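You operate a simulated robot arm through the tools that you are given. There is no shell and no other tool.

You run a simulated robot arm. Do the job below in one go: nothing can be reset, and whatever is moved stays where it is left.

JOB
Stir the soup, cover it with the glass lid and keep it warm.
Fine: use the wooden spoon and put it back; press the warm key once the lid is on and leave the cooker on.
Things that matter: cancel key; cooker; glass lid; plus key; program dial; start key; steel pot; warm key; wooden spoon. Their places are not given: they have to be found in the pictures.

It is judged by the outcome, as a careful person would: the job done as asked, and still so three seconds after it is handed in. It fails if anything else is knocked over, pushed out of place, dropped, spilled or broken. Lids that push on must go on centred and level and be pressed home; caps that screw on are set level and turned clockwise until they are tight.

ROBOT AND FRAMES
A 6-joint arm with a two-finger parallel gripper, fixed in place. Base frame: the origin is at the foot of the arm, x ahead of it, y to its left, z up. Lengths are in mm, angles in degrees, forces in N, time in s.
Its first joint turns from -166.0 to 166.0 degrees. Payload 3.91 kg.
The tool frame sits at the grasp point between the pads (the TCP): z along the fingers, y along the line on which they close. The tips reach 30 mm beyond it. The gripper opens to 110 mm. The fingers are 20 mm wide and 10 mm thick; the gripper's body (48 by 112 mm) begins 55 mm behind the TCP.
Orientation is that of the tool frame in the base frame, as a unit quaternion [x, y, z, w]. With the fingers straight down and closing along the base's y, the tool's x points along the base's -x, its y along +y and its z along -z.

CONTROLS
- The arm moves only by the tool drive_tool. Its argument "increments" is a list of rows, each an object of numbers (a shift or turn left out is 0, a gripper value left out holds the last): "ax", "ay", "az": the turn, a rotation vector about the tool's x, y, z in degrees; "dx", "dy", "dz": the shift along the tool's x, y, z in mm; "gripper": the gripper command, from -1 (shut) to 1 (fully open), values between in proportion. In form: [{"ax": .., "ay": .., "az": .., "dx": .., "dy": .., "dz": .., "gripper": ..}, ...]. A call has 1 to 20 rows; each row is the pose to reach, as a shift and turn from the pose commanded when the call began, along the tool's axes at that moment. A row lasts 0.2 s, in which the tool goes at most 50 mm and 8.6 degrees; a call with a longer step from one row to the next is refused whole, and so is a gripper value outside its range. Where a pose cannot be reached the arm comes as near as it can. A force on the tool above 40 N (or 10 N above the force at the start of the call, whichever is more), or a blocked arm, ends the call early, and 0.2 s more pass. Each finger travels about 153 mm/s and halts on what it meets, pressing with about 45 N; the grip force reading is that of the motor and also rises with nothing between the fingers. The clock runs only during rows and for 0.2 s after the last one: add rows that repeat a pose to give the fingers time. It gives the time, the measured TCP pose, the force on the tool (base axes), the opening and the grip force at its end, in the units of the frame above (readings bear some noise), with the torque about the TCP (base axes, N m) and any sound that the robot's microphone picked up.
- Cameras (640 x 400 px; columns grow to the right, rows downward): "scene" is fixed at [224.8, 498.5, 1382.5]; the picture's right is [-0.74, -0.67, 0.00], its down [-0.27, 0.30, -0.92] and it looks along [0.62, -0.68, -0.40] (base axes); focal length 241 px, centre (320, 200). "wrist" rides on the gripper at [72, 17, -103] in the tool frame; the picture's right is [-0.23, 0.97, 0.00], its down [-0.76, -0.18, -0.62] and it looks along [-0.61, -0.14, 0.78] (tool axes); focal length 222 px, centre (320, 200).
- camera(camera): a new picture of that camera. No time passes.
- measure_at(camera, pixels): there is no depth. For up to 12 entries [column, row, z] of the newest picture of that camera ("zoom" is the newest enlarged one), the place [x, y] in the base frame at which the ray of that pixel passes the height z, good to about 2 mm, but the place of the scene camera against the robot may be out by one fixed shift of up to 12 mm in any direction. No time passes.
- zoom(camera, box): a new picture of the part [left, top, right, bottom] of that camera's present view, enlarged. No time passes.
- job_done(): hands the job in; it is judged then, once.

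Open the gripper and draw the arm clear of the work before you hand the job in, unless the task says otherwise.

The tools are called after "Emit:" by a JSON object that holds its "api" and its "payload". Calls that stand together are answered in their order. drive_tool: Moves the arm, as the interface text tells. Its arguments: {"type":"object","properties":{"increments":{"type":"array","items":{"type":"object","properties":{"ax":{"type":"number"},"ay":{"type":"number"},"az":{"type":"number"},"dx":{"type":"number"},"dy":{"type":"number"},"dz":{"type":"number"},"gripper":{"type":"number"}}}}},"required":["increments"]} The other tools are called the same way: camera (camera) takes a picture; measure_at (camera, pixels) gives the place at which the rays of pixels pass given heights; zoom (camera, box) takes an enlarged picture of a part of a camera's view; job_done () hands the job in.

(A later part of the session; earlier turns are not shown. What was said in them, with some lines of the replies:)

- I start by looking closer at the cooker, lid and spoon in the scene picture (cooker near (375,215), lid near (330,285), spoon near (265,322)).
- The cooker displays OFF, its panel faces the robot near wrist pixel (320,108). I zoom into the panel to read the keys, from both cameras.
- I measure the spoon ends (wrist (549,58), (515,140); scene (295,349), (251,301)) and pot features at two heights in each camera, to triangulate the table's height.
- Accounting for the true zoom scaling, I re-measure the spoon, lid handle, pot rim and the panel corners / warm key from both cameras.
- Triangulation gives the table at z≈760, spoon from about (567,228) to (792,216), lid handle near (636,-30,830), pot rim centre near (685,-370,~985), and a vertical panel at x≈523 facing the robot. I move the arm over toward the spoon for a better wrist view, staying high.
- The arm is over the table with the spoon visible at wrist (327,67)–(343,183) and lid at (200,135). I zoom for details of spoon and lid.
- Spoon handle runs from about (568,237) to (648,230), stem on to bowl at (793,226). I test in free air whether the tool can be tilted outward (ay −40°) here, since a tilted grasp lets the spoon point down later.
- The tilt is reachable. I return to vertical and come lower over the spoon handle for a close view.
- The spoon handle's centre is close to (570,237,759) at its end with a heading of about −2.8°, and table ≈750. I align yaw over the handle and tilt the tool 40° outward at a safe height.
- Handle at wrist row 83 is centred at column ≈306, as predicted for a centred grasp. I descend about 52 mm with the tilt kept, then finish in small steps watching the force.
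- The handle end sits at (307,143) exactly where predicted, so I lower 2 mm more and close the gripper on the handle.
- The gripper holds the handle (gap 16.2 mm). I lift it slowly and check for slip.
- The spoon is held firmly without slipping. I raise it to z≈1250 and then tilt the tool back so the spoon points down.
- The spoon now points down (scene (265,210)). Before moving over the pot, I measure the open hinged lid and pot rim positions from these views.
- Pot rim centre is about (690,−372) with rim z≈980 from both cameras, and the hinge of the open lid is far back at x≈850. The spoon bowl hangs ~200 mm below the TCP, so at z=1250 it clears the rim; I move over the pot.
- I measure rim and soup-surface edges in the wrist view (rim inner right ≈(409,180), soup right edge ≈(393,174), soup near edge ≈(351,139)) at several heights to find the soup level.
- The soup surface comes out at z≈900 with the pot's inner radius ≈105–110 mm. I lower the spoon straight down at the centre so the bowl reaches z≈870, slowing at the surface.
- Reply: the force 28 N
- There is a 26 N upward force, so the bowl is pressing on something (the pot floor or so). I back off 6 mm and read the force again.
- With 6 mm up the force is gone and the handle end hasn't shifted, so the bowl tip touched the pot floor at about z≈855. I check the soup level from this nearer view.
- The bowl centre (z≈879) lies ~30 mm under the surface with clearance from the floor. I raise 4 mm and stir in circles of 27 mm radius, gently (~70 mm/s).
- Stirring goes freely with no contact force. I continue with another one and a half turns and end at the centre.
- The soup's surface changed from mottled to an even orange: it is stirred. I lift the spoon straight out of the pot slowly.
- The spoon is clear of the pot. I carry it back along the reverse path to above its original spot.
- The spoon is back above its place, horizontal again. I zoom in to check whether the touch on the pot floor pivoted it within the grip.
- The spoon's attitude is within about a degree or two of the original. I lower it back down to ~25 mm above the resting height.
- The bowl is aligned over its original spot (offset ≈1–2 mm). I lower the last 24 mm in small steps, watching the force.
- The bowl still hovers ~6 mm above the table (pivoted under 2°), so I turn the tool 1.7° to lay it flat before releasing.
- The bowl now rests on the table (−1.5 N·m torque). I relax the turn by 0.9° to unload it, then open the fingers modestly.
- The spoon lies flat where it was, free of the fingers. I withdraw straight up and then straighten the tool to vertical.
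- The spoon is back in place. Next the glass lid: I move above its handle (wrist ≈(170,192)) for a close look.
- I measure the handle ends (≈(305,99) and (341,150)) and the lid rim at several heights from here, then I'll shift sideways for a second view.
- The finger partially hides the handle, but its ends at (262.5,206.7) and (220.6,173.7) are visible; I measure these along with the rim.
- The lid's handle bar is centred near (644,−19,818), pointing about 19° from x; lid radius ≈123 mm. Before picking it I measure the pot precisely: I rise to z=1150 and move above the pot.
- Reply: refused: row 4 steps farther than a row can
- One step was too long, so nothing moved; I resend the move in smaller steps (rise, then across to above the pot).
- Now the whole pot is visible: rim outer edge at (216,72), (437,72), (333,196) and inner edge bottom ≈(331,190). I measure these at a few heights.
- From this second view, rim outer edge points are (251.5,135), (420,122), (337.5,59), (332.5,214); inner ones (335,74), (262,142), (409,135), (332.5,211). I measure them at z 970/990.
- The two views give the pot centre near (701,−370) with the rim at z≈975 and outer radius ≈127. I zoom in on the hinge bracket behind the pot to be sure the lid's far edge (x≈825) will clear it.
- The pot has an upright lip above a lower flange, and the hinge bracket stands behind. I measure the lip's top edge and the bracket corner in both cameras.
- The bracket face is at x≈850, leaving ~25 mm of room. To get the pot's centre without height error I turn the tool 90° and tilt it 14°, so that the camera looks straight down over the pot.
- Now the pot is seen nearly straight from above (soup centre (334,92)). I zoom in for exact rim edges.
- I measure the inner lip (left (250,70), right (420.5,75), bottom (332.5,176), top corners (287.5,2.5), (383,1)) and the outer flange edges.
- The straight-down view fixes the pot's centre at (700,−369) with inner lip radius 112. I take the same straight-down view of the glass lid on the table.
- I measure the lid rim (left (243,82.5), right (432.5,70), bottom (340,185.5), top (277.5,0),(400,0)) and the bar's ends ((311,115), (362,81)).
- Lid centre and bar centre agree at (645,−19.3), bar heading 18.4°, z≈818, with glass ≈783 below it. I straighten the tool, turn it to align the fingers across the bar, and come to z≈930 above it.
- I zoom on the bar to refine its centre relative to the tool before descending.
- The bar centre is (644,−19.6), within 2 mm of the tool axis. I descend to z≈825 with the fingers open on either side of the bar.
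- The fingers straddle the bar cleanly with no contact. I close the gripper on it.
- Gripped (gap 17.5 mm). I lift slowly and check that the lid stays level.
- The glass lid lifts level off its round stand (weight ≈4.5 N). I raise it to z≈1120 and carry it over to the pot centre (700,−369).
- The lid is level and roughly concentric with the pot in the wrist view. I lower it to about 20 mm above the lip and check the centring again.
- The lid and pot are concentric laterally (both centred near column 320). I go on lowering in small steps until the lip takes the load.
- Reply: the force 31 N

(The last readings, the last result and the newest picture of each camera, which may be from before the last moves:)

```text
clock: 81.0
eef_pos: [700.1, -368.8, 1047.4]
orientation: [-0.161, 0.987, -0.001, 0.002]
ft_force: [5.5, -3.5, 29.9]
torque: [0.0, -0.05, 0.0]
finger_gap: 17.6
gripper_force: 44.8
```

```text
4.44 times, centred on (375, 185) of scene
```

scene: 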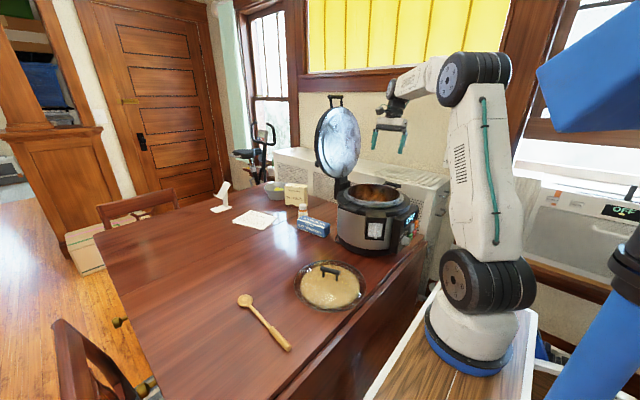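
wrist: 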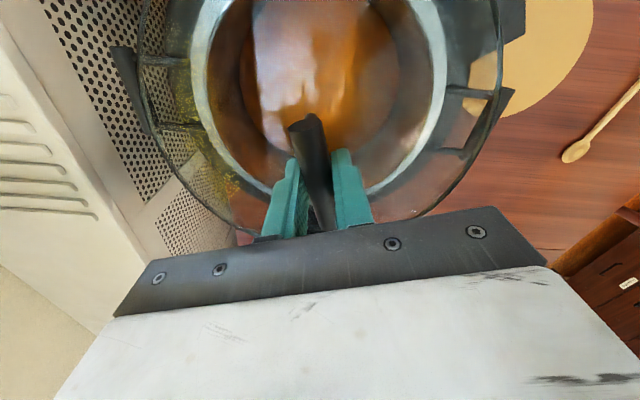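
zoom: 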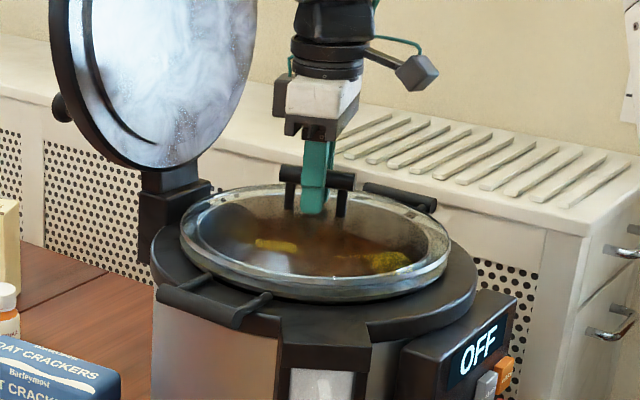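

The lid now sits on the pot with 30 N pressing down evenly (torque ≈0), and the fingers slid a bit on the bar. I relieve the pressure with a 2 mm rise and look at the fit closely.

Emit:
{"api": "drive_tool", "payload": {"increments": [{"dz": -1}, {"dz": -2}, {"dz": -2}]}}

Emit:
{"api": "zoom", "payload": {"camera": "scene", "box": [340, 160, 410, 215]}}

Emit:
{"api": "camera", "payload": {"camera": "wrist"}}

```text
clock: 81.8
eef_pos: [699.7, -369.0, 1047.3]
orientation: [-0.159, 0.987, 0.001, 0.0]
ft_force: [0.9, -4.4, 8.2]
torque: [0.24, -0.84, -0.16]
finger_gap: 17.3
gripper_force: 45.0
```

```text
7.27 times, centred on (375, 188) of scene
```

zoom: 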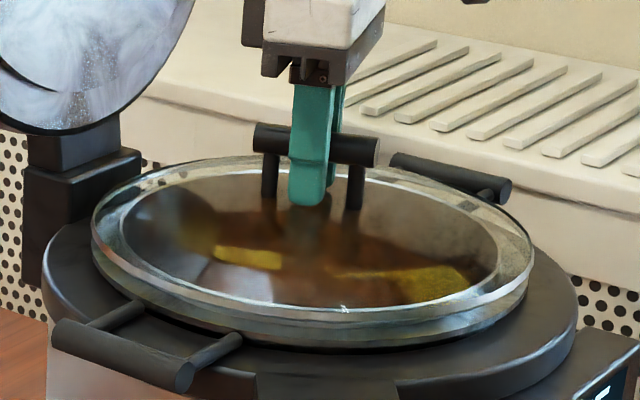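

```text
taken
```

wrist: 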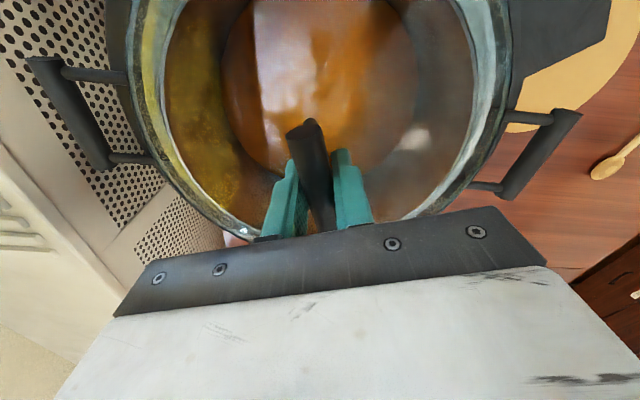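

The lid rests flat on the lip with the fingertips still above the glass. I open the gripper partially and rise clear.

Emit:
{"api": "drive_tool", "payload": {"increments": [{"gripper": -0.5}, {"gripper": -0.1}, {"gripper": -0.1}, {"gripper": -0.1}]}}

Emit:
{"api": "drive_tool", "payload": {"increments": [{"dz": -10}, {"dz": -30}, {"dz": -60}, {"dz": -100}, {"dz": -140}, {"dz": -140}]}}

Emit:
{"api": "camera", "payload": {"camera": "wrist"}}

Emit:
{"api": "zoom", "payload": {"camera": "scene", "box": [320, 140, 430, 230]}}

```text
clock: 82.8
eef_pos: [700.6, -370.3, 1047.0]
orientation: [-0.16, 0.987, 0.0, 0.0]
ft_force: [0.5, 0.1, 0.6]
torque: [-0.01, -0.04, -0.03]
finger_gap: 49.7
gripper_force: 0.1
```

```text
clock: 84.2
eef_pos: [702.0, -368.3, 1189.5]
orientation: [-0.159, 0.987, 0.0, 0.0]
ft_force: [0.0, 0.0, -0.1]
torque: [-0.05, 0.01, -0.01]
finger_gap: 49.6
gripper_force: 0.1
```

```text
taken
```

wrist: 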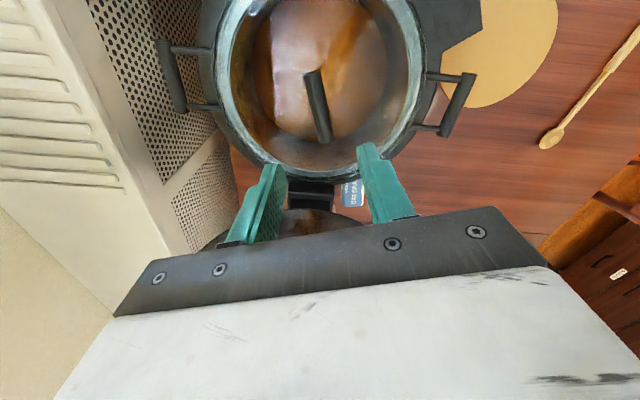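

```text
4.44 times, centred on (375, 185) of scene
```

zoom: 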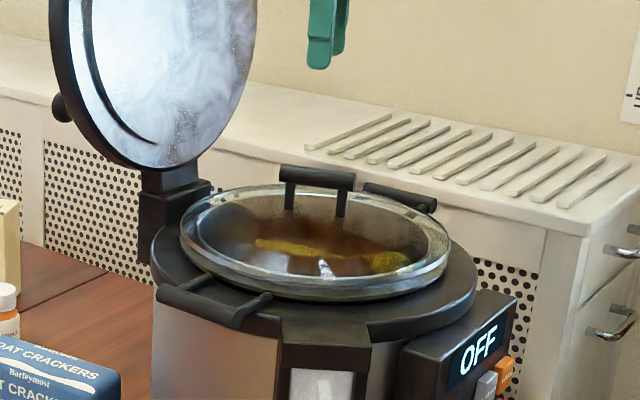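

The lid sits on the pot. I zoom on the wrist view to verify centring against the pot's rim.

Emit:
{"api": "zoom", "payload": {"camera": "wrist", "box": [190, 0, 450, 190]}}

```text
2.11 times, centred on (320, 95) of wrist
```

zoom: 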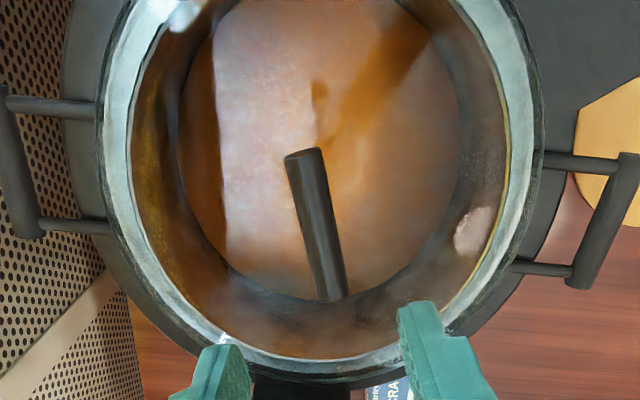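

I measure the bar ends and lid edges at their heights to confirm the lid's centre versus the pot centre (700,−369).

Emit:
{"api": "measure_at", "payload": {"camera": "wrist", "pixels": [[311.9, 73.7, 1035], [325.6, 138.6, 1035], [311.9, 73.7, 1045], [325.6, 138.6, 1045], [214.3, 52.3, 990], [425.6, 52.3, 990], [324.7, 181.7, 990], [214.3, 52.3, 1000], [425.6, 52.3, 1000], [324.7, 181.7, 1000]]}}

```text
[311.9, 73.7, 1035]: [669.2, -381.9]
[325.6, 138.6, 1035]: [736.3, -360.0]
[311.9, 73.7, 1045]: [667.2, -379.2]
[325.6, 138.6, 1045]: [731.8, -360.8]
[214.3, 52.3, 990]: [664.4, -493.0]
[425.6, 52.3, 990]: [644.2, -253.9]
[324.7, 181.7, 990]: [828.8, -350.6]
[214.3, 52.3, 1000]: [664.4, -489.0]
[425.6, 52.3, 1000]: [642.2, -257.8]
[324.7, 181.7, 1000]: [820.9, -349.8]
```

The lid's centre measures (700,−370): concentric with the pot to within 1–2 mm. Now for the warm key: I move the arm back to the near side of the cooker, with fingers open, to look at the panel.

Emit:
{"api": "drive_tool", "payload": {"increments": [{"dx": 20, "dy": 2, "az": 2, "gripper": 1}, {"dx": 60, "dy": 6.5, "az": 5}, {"dx": 103, "dy": 11.5, "az": 8}, {"dx": 148, "dy": 16.8, "az": 11}, {"dx": 193, "dy": 22, "az": 14}, {"dx": 238, "dy": 27.3, "az": 17}, {"dx": 275, "dy": 31.6, "az": 18.4}, {"dx": 285.3, "dy": 32.8, "dz": 20, "az": 18.4}, {"dx": 285.3, "dy": 32.8, "dz": 60, "az": 18.4}, {"dx": 285.3, "dy": 32.8, "dz": 100, "az": 18.4}, {"dx": 285.3, "dy": 32.8, "dz": 139, "az": 18.4}, {"dx": 285.3, "dy": 32.8, "dz": 139, "az": 18.4}]}}

Emit:
{"api": "camera", "payload": {"camera": "wrist"}}

Emit:
{"api": "camera", "payload": {"camera": "scene"}}

```text
clock: 86.8
eef_pos: [418.3, -429.0, 1046.4]
orientation: [0.001, 1.0, 0.0, 0.0]
ft_force: [0.7, -0.2, 0.2]
torque: [0.01, -0.01, 0.03]
finger_gap: 110.0
gripper_force: 0.0
```

```text
taken
```

wrist: 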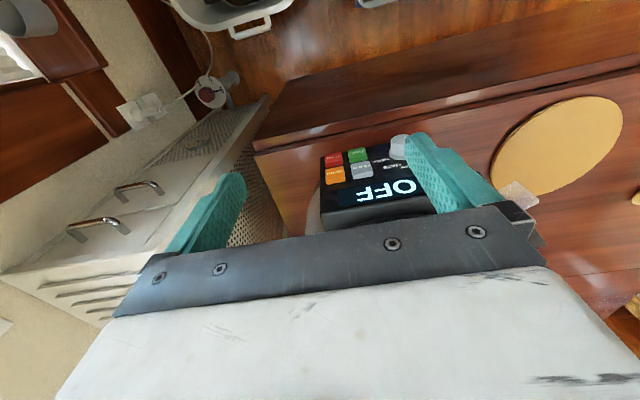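

```text
taken
```

scene: 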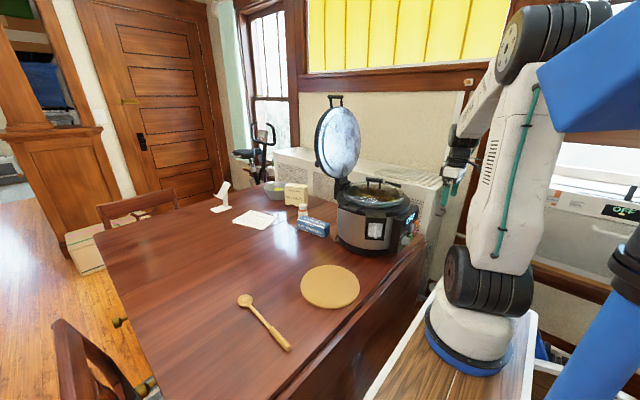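

The panel is now in view (OFF at (385,190), orange warm key at (335,175)). I zoom in to read and measure the keys.

Emit:
{"api": "zoom", "payload": {"camera": "wrist", "box": [310, 125, 430, 225]}}

Emit:
{"api": "measure_at", "payload": {"camera": "wrist", "pixels": [[335.5, 174, 890], [335.5, 174, 900], [335.5, 174, 880], [361.5, 170, 890], [333, 158.5, 850], [357, 155, 850]]}}

```text
4.00 times, centred on (370, 175) of wrist
```

zoom: 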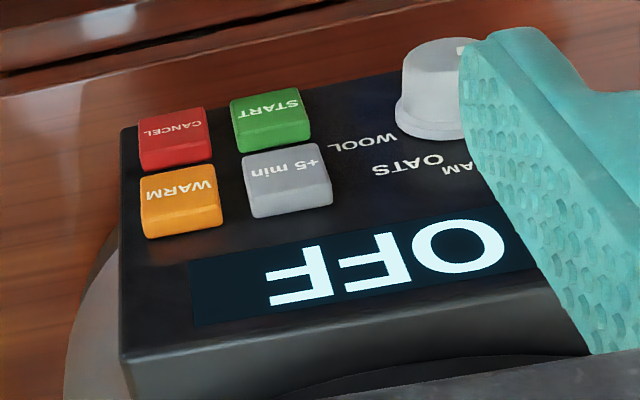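

```text
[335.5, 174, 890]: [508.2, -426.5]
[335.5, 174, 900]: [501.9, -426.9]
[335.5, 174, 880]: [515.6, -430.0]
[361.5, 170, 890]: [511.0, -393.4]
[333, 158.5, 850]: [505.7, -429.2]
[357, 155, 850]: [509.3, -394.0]
```

Keys: warm at y≈−428, z≈880 with +5 min 34 mm to its left and cancel ~40 mm below. I close the gripper, tilt it 45° outward here, and look again.

Emit:
{"api": "drive_tool", "payload": {"increments": [{"gripper": -1}, {"ay": -8}, {"ay": -16}, {"ay": -24}, {"ay": -32}, {"ay": -40}, {"ay": -45}, {"ay": -45}]}}

Emit:
{"api": "camera", "payload": {"camera": "wrist"}}

Emit:
{"api": "camera", "payload": {"camera": "scene"}}

```text
clock: 88.6
eef_pos: [418.4, -428.1, 1048.0]
orientation: [0.0, 0.923, -0.001, 0.384]
ft_force: [-0.3, 0.5, 0.2]
torque: [0.0, 0.02, -0.01]
finger_gap: 0.0
gripper_force: 37.8
```

```text
taken
```

wrist: 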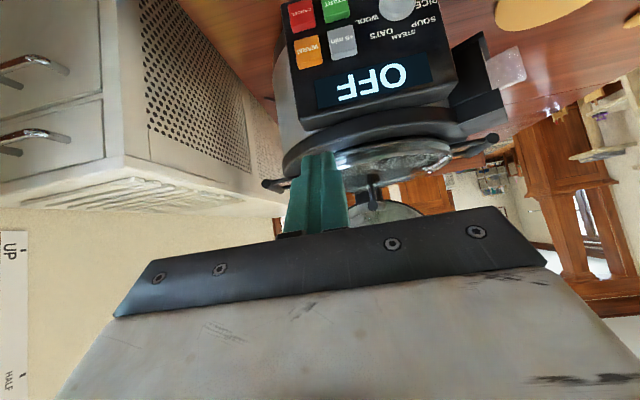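

```text
taken
```

scene: 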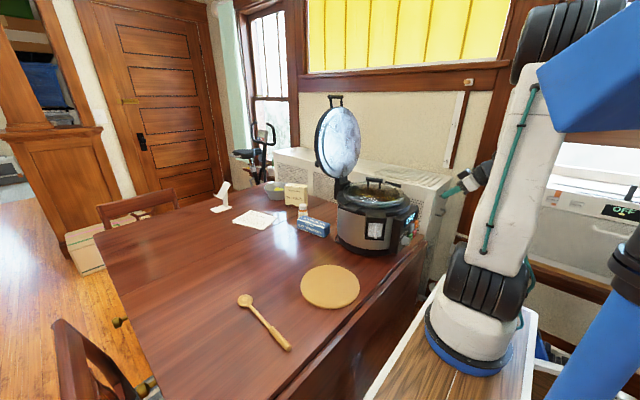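

The tilted pose is reached and the panel is seen frontally (warm key at (308,50)). I zoom and measure it for triangulation.

Emit:
{"api": "zoom", "payload": {"camera": "wrist", "box": [270, 0, 460, 120]}}

Emit:
{"api": "measure_at", "payload": {"camera": "wrist", "pixels": [[308, 50, 870], [308, 50, 880], [308, 50, 890], [308, 50, 900], [342, 42.5, 880], [342, 42.5, 890], [300, 14, 850], [300, 14, 840]]}}

```text
3.33 times, centred on (365, 60) of wrist
```

zoom: 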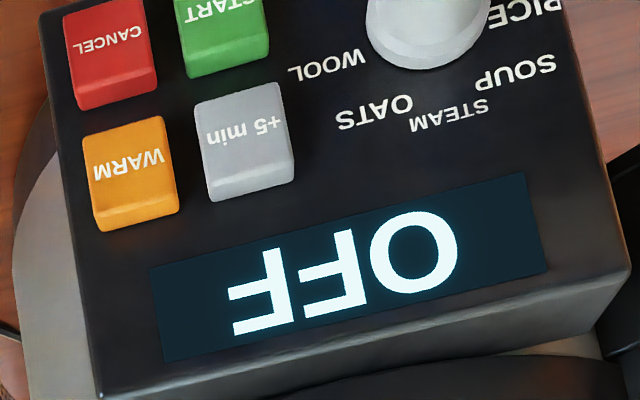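

```text
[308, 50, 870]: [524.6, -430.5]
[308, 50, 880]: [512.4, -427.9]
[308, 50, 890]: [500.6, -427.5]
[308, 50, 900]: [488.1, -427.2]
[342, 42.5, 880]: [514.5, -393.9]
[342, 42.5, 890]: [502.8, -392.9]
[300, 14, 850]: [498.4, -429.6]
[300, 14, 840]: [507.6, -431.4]
```

Triangulation puts the warm key's face centre at about (518,−429,876). I lower the tool in front of the panel, still ~70 mm away from it.

Emit:
{"api": "drive_tool", "payload": {"increments": [{"dx": 24, "dz": 24, "dy": -0.5}, {"dx": 50, "dz": 50, "dy": -1}, {"dx": 76, "dz": 76, "dy": -1}, {"dx": 98, "dz": 98, "dy": -1}, {"dx": 111.7, "dz": 111.7, "dy": -1}, {"dx": 111.7, "dz": 111.7, "dy": -1}]}}

Emit:
{"api": "camera", "payload": {"camera": "wrist"}}

Emit:
{"api": "zoom", "payload": {"camera": "scene", "box": [380, 160, 520, 270]}}

```text
clock: 90.0
eef_pos: [419.9, -430.1, 890.0]
orientation: [0.001, 0.924, -0.002, 0.383]
ft_force: [0.3, -0.6, 0.1]
torque: [0.01, -0.01, 0.01]
finger_gap: 0.2
gripper_force: 38.0
```

```text
taken
```

wrist: 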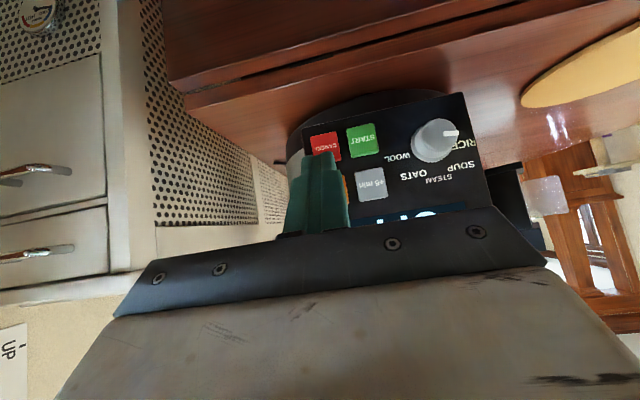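

```text
3.64 times, centred on (450, 215) of scene
```

zoom: 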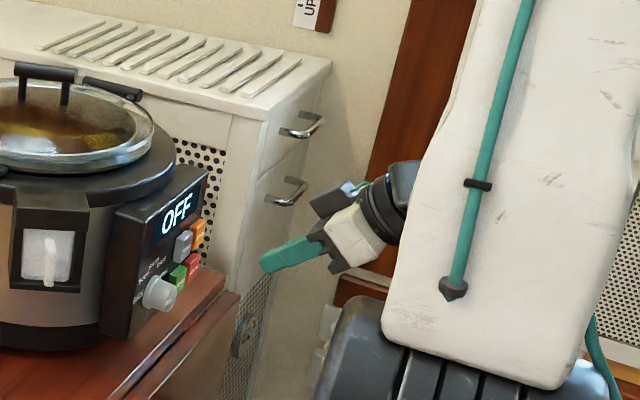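

The fingertips are in front of the warm key. I advance 58 mm straight towards it, stopping about 10 mm short.

Emit:
{"api": "drive_tool", "payload": {"increments": [{"dx": -12, "dz": 12, "dy": 0.5}, {"dx": -25, "dz": 25, "dy": 0.5}, {"dx": -35, "dz": 35, "dy": 0.5}, {"dx": -41, "dz": 41, "dy": 0.5}, {"dx": -41, "dz": 41, "dy": 0.5}]}}

Emit:
{"api": "zoom", "payload": {"camera": "wrist", "box": [220, 100, 480, 260]}}

Emit:
{"api": "zoom", "payload": {"camera": "scene", "box": [390, 190, 460, 250]}}

```text
clock: 91.2
eef_pos: [477.5, -429.4, 890.9]
orientation: [0.0, 0.924, 0.0, 0.382]
ft_force: [-0.4, -0.6, -0.1]
torque: [0.01, 0.01, 0.0]
finger_gap: 0.0
gripper_force: 37.9
```

```text
2.46 times, centred on (350, 180) of wrist
```

zoom: 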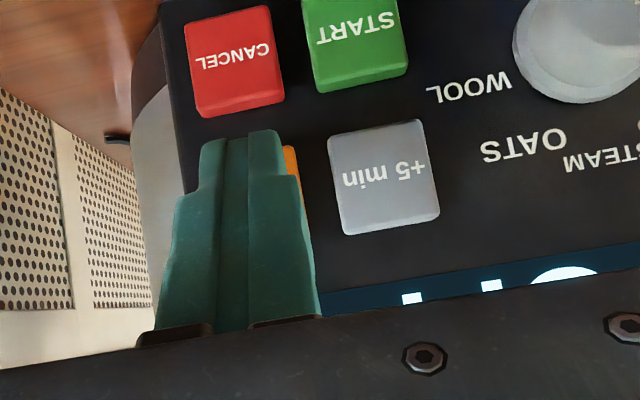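

```text
6.67 times, centred on (425, 220) of scene
```

zoom: 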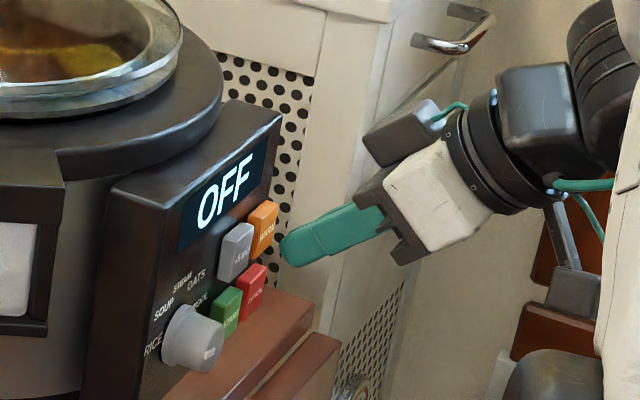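

The fingertip edge lines up with the warm key (predicted centre zoom (261,193), seen sliver consistent). I advance 10 mm and read the force.

Emit:
{"api": "drive_tool", "payload": {"increments": [{"dx": -2.8, "dz": 2.8}, {"dx": -5.6, "dz": 5.6}, {"dx": -7.1, "dz": 7.1}, {"dx": -7.1, "dz": 7.1}]}}

Emit:
{"api": "zoom", "payload": {"camera": "scene", "box": [390, 190, 460, 250]}}

```text
clock: 92.2
eef_pos: [486.7, -427.7, 892.1]
orientation: [0.0, 0.924, 0.0, 0.383]
ft_force: [-0.7, -0.3, 1.1]
torque: [-0.01, -0.01, -0.02]
finger_gap: 0.0
gripper_force: 38.2
```

```text
6.67 times, centred on (425, 220) of scene
```

zoom: 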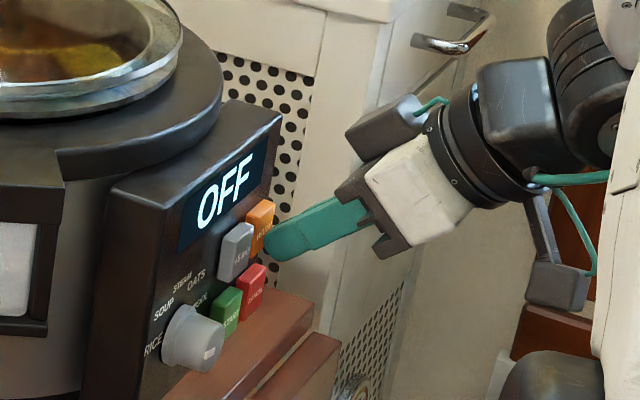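

No contact yet; the tip is just in front of the orange key. I advance in 1 mm rows for 3 mm more.

Emit:
{"api": "drive_tool", "payload": {"increments": [{"dx": -0.7, "dz": 0.7}, {"dx": -1.4, "dz": 1.4}, {"dx": -2.1, "dz": 2.1}]}}

Emit:
{"api": "zoom", "payload": {"camera": "wrist", "box": [220, 100, 480, 260]}}

```text
clock: 93.0
eef_pos: [490.8, -429.4, 890.9]
orientation: [0.0, 0.924, 0.0, 0.383]
ft_force: [-3.1, -0.1, 0.4]
torque: [-0.01, 0.02, 0.0]
finger_gap: 0.0
gripper_force: 37.7
heard: click
```

```text
2.46 times, centred on (350, 180) of wrist
```

zoom: 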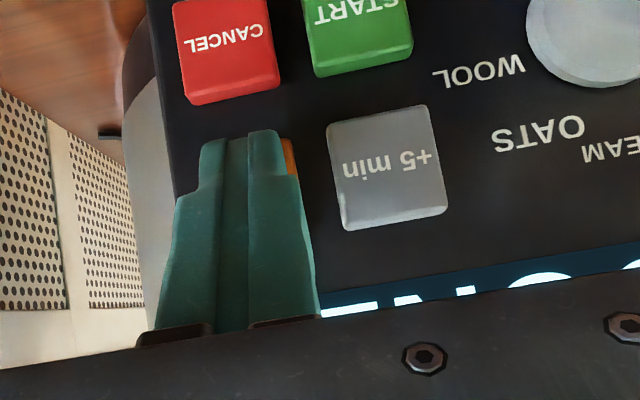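

A click was heard with −3 N on the tip: the key is pressed. I retract straight back and read the display.

Emit:
{"api": "drive_tool", "payload": {"increments": [{"dx": 2.1, "dz": -2.1}, {"dx": 10, "dz": -10}, {"dx": 25, "dz": -25}, {"dx": 45, "dz": -45}, {"dx": 52, "dz": -52}, {"dx": 52, "dz": -52}]}}

Emit:
{"api": "zoom", "payload": {"camera": "scene", "box": [380, 180, 460, 250]}}

Emit:
{"api": "camera", "payload": {"camera": "wrist"}}

```text
clock: 94.4
eef_pos: [417.0, -427.3, 890.9]
orientation: [-0.001, 0.924, 0.001, 0.383]
ft_force: [0.5, -0.2, -0.4]
torque: [-0.04, 0.02, -0.04]
finger_gap: 0.2
gripper_force: 38.1
```

```text
5.71 times, centred on (420, 215) of scene
```

zoom: 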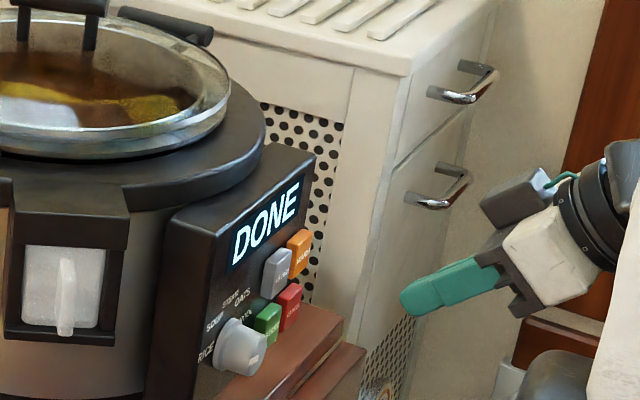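

```text
taken
```

wrist: 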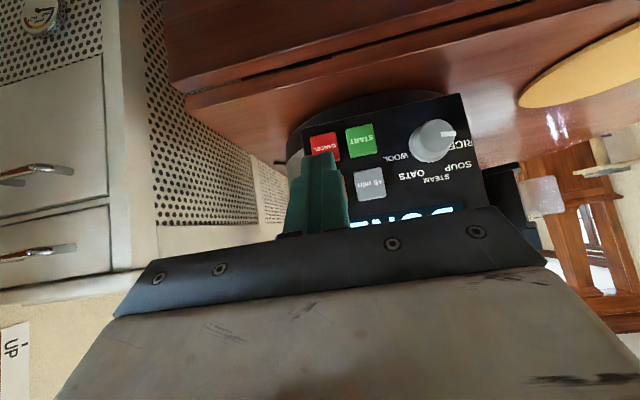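

The display now reads DONE instead of OFF. I back the arm up a little, let some time pass, and look at the display again up close.

Emit:
{"api": "drive_tool", "payload": {"increments": [{"dx": -25, "dz": -25}, {"dx": -55, "dz": -55}, {"dx": -85, "dz": -85}, {"dx": -110, "dz": -110}, {"dx": -110, "dz": -110}, {"dx": -110, "dz": -110}]}}

Emit:
{"api": "zoom", "payload": {"camera": "wrist", "box": [270, 0, 460, 120]}}

Emit:
{"api": "zoom", "payload": {"camera": "scene", "box": [380, 190, 440, 250]}}

```text
clock: 95.8
eef_pos: [418.0, -428.9, 1047.3]
orientation: [0.001, 0.924, -0.001, 0.382]
ft_force: [-0.8, 0.6, -0.6]
torque: [0.0, 0.01, -0.01]
finger_gap: 0.0
gripper_force: 37.8
```

```text
3.33 times, centred on (365, 60) of wrist
```

zoom: 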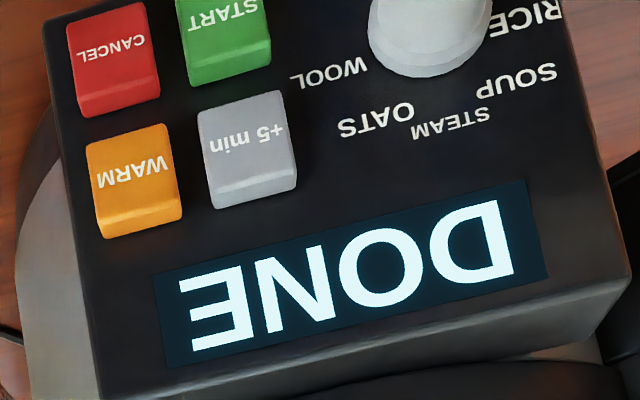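

```text
6.67 times, centred on (410, 220) of scene
```

zoom: 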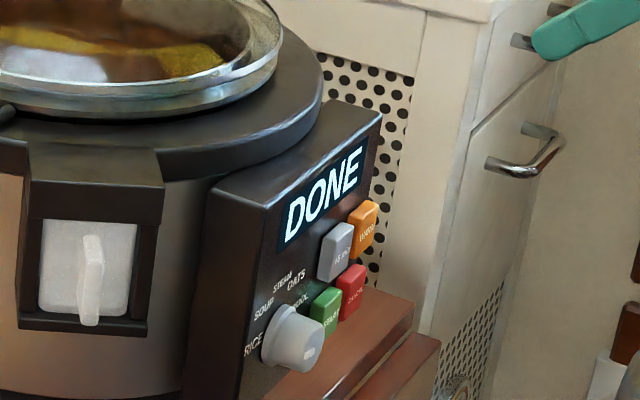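

The display steadily reads DONE after one warm press (no longer OFF). I straighten the tool, open the gripper, draw the arm back high, and let some seconds pass before checking again.

Emit:
{"api": "drive_tool", "payload": {"increments": [{"ay": 8}, {"ay": 16}, {"ay": 24}, {"ay": 32}, {"ay": 40}, {"ay": 45}, {"ay": 45, "gripper": 0.5}, {"ay": 45, "gripper": 1}, {"ay": 45}, {"ay": 45}]}}

Emit:
{"api": "drive_tool", "payload": {"increments": [{"dz": -40}, {"dz": -85}, {"dz": -130}, {"dz": -175}, {"dz": -220}, {"dz": -260}, {"dz": -290}, {"dz": -290}, {"dz": -290}, {"dz": -290}]}}

Emit:
{"api": "camera", "payload": {"camera": "scene"}}

Emit:
{"api": "zoom", "payload": {"camera": "scene", "box": [370, 190, 440, 250]}}

Emit:
{"api": "zoom", "payload": {"camera": "wrist", "box": [240, 40, 420, 240]}}

```text
clock: 98.0
eef_pos: [415.7, -429.0, 1047.1]
orientation: [0.0, 1.0, 0.0, 0.0]
ft_force: [0.1, -1.1, 0.4]
torque: [-0.02, 0.01, 0.0]
finger_gap: 109.9
gripper_force: 0.1
```

```text
clock: 100.2
eef_pos: [414.7, -428.3, 1338.0]
orientation: [0.0, 1.0, 0.0, 0.001]
ft_force: [0.3, -0.3, -0.1]
torque: [0.02, 0.03, -0.01]
finger_gap: 110.0
gripper_force: 0.0
```

```text
taken
```

scene: 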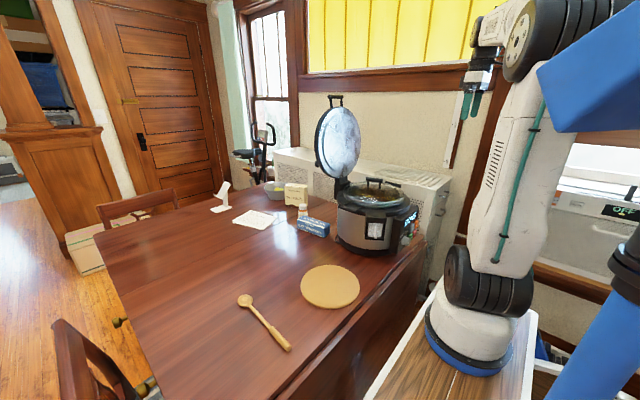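

```text
6.67 times, centred on (405, 220) of scene
```

zoom: 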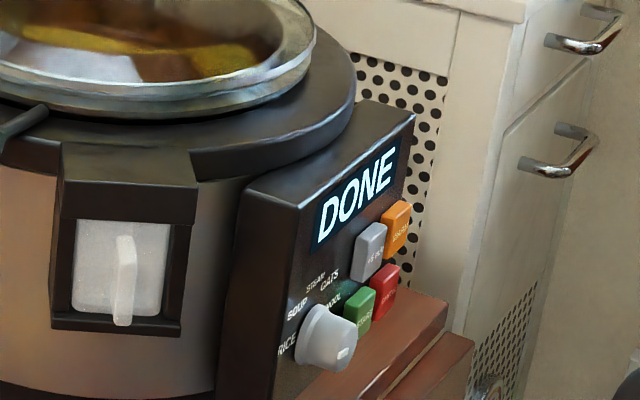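

```text
2.00 times, centred on (330, 140) of wrist
```

zoom: 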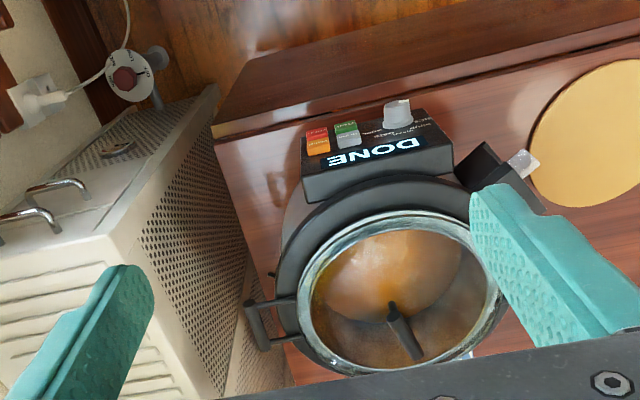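

The display stays at DONE (cooker on), the spoon lies in its place and the lid is on. One last close look at lid level and the spoon before handing in.

Emit:
{"api": "zoom", "payload": {"camera": "scene", "box": [330, 160, 420, 220]}}

Emit:
{"api": "zoom", "payload": {"camera": "scene", "box": [220, 240, 400, 360]}}

```text
6.67 times, centred on (375, 190) of scene
```

zoom: 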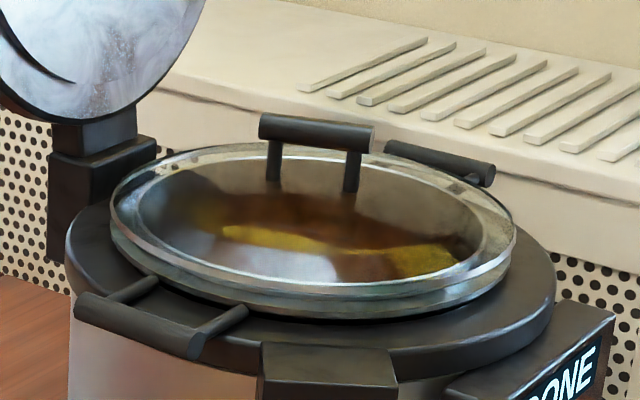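

```text
3.33 times, centred on (310, 300) of scene
```

zoom: 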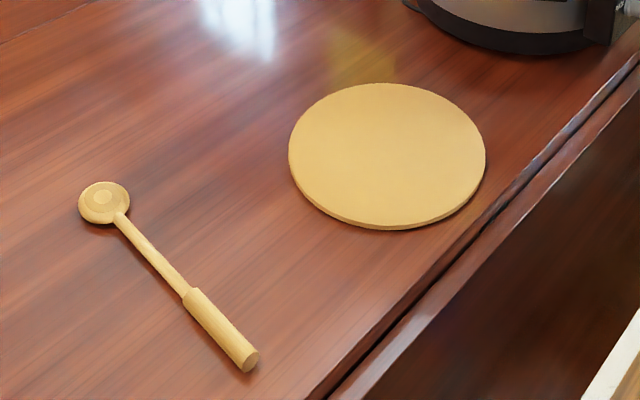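

The lid sits level and centred, the spoon is back at its original spot (bowl (103,203), handle end (250,362) as at the start), the cooker is on, and the arm is clear with the gripper open. I hand the job in.

Emit:
{"api": "job_done", "payload": {}}

```text
The job is handed in.
```

I stirred the soup, put the glass lid on the pot and pressed the warm key once. The cooker came on, but its display reads "DONE", not "WARM". I took that as the keep-warm state, but nothing on the panel confirms it.

- **Stirring:** I stirred about three slow turns with the wooden spoon, and the surface went from mottled to an even orange. While I was lowering it, the spoon pressed on the pot floor at about 26 N. I backed off at once and saw no slip or spill.
- **Spoon:** It is back in its original place on the table, and in the last picture it sits where it did at the start.
- **Lid:** It is level and centred on the pot to within about 2 mm, and I pressed it down evenly at about 30 N before letting go. The round stand it had been lying on is still on the table.
- **Warm key:** It clicked on the single press and the display changed from "OFF" to "DONE". I did not press it again, since a second press might have switched it off. The display still read "DONE" about 7 seconds later.

The arm is clear of the work with the gripper open, and nothing else was moved.
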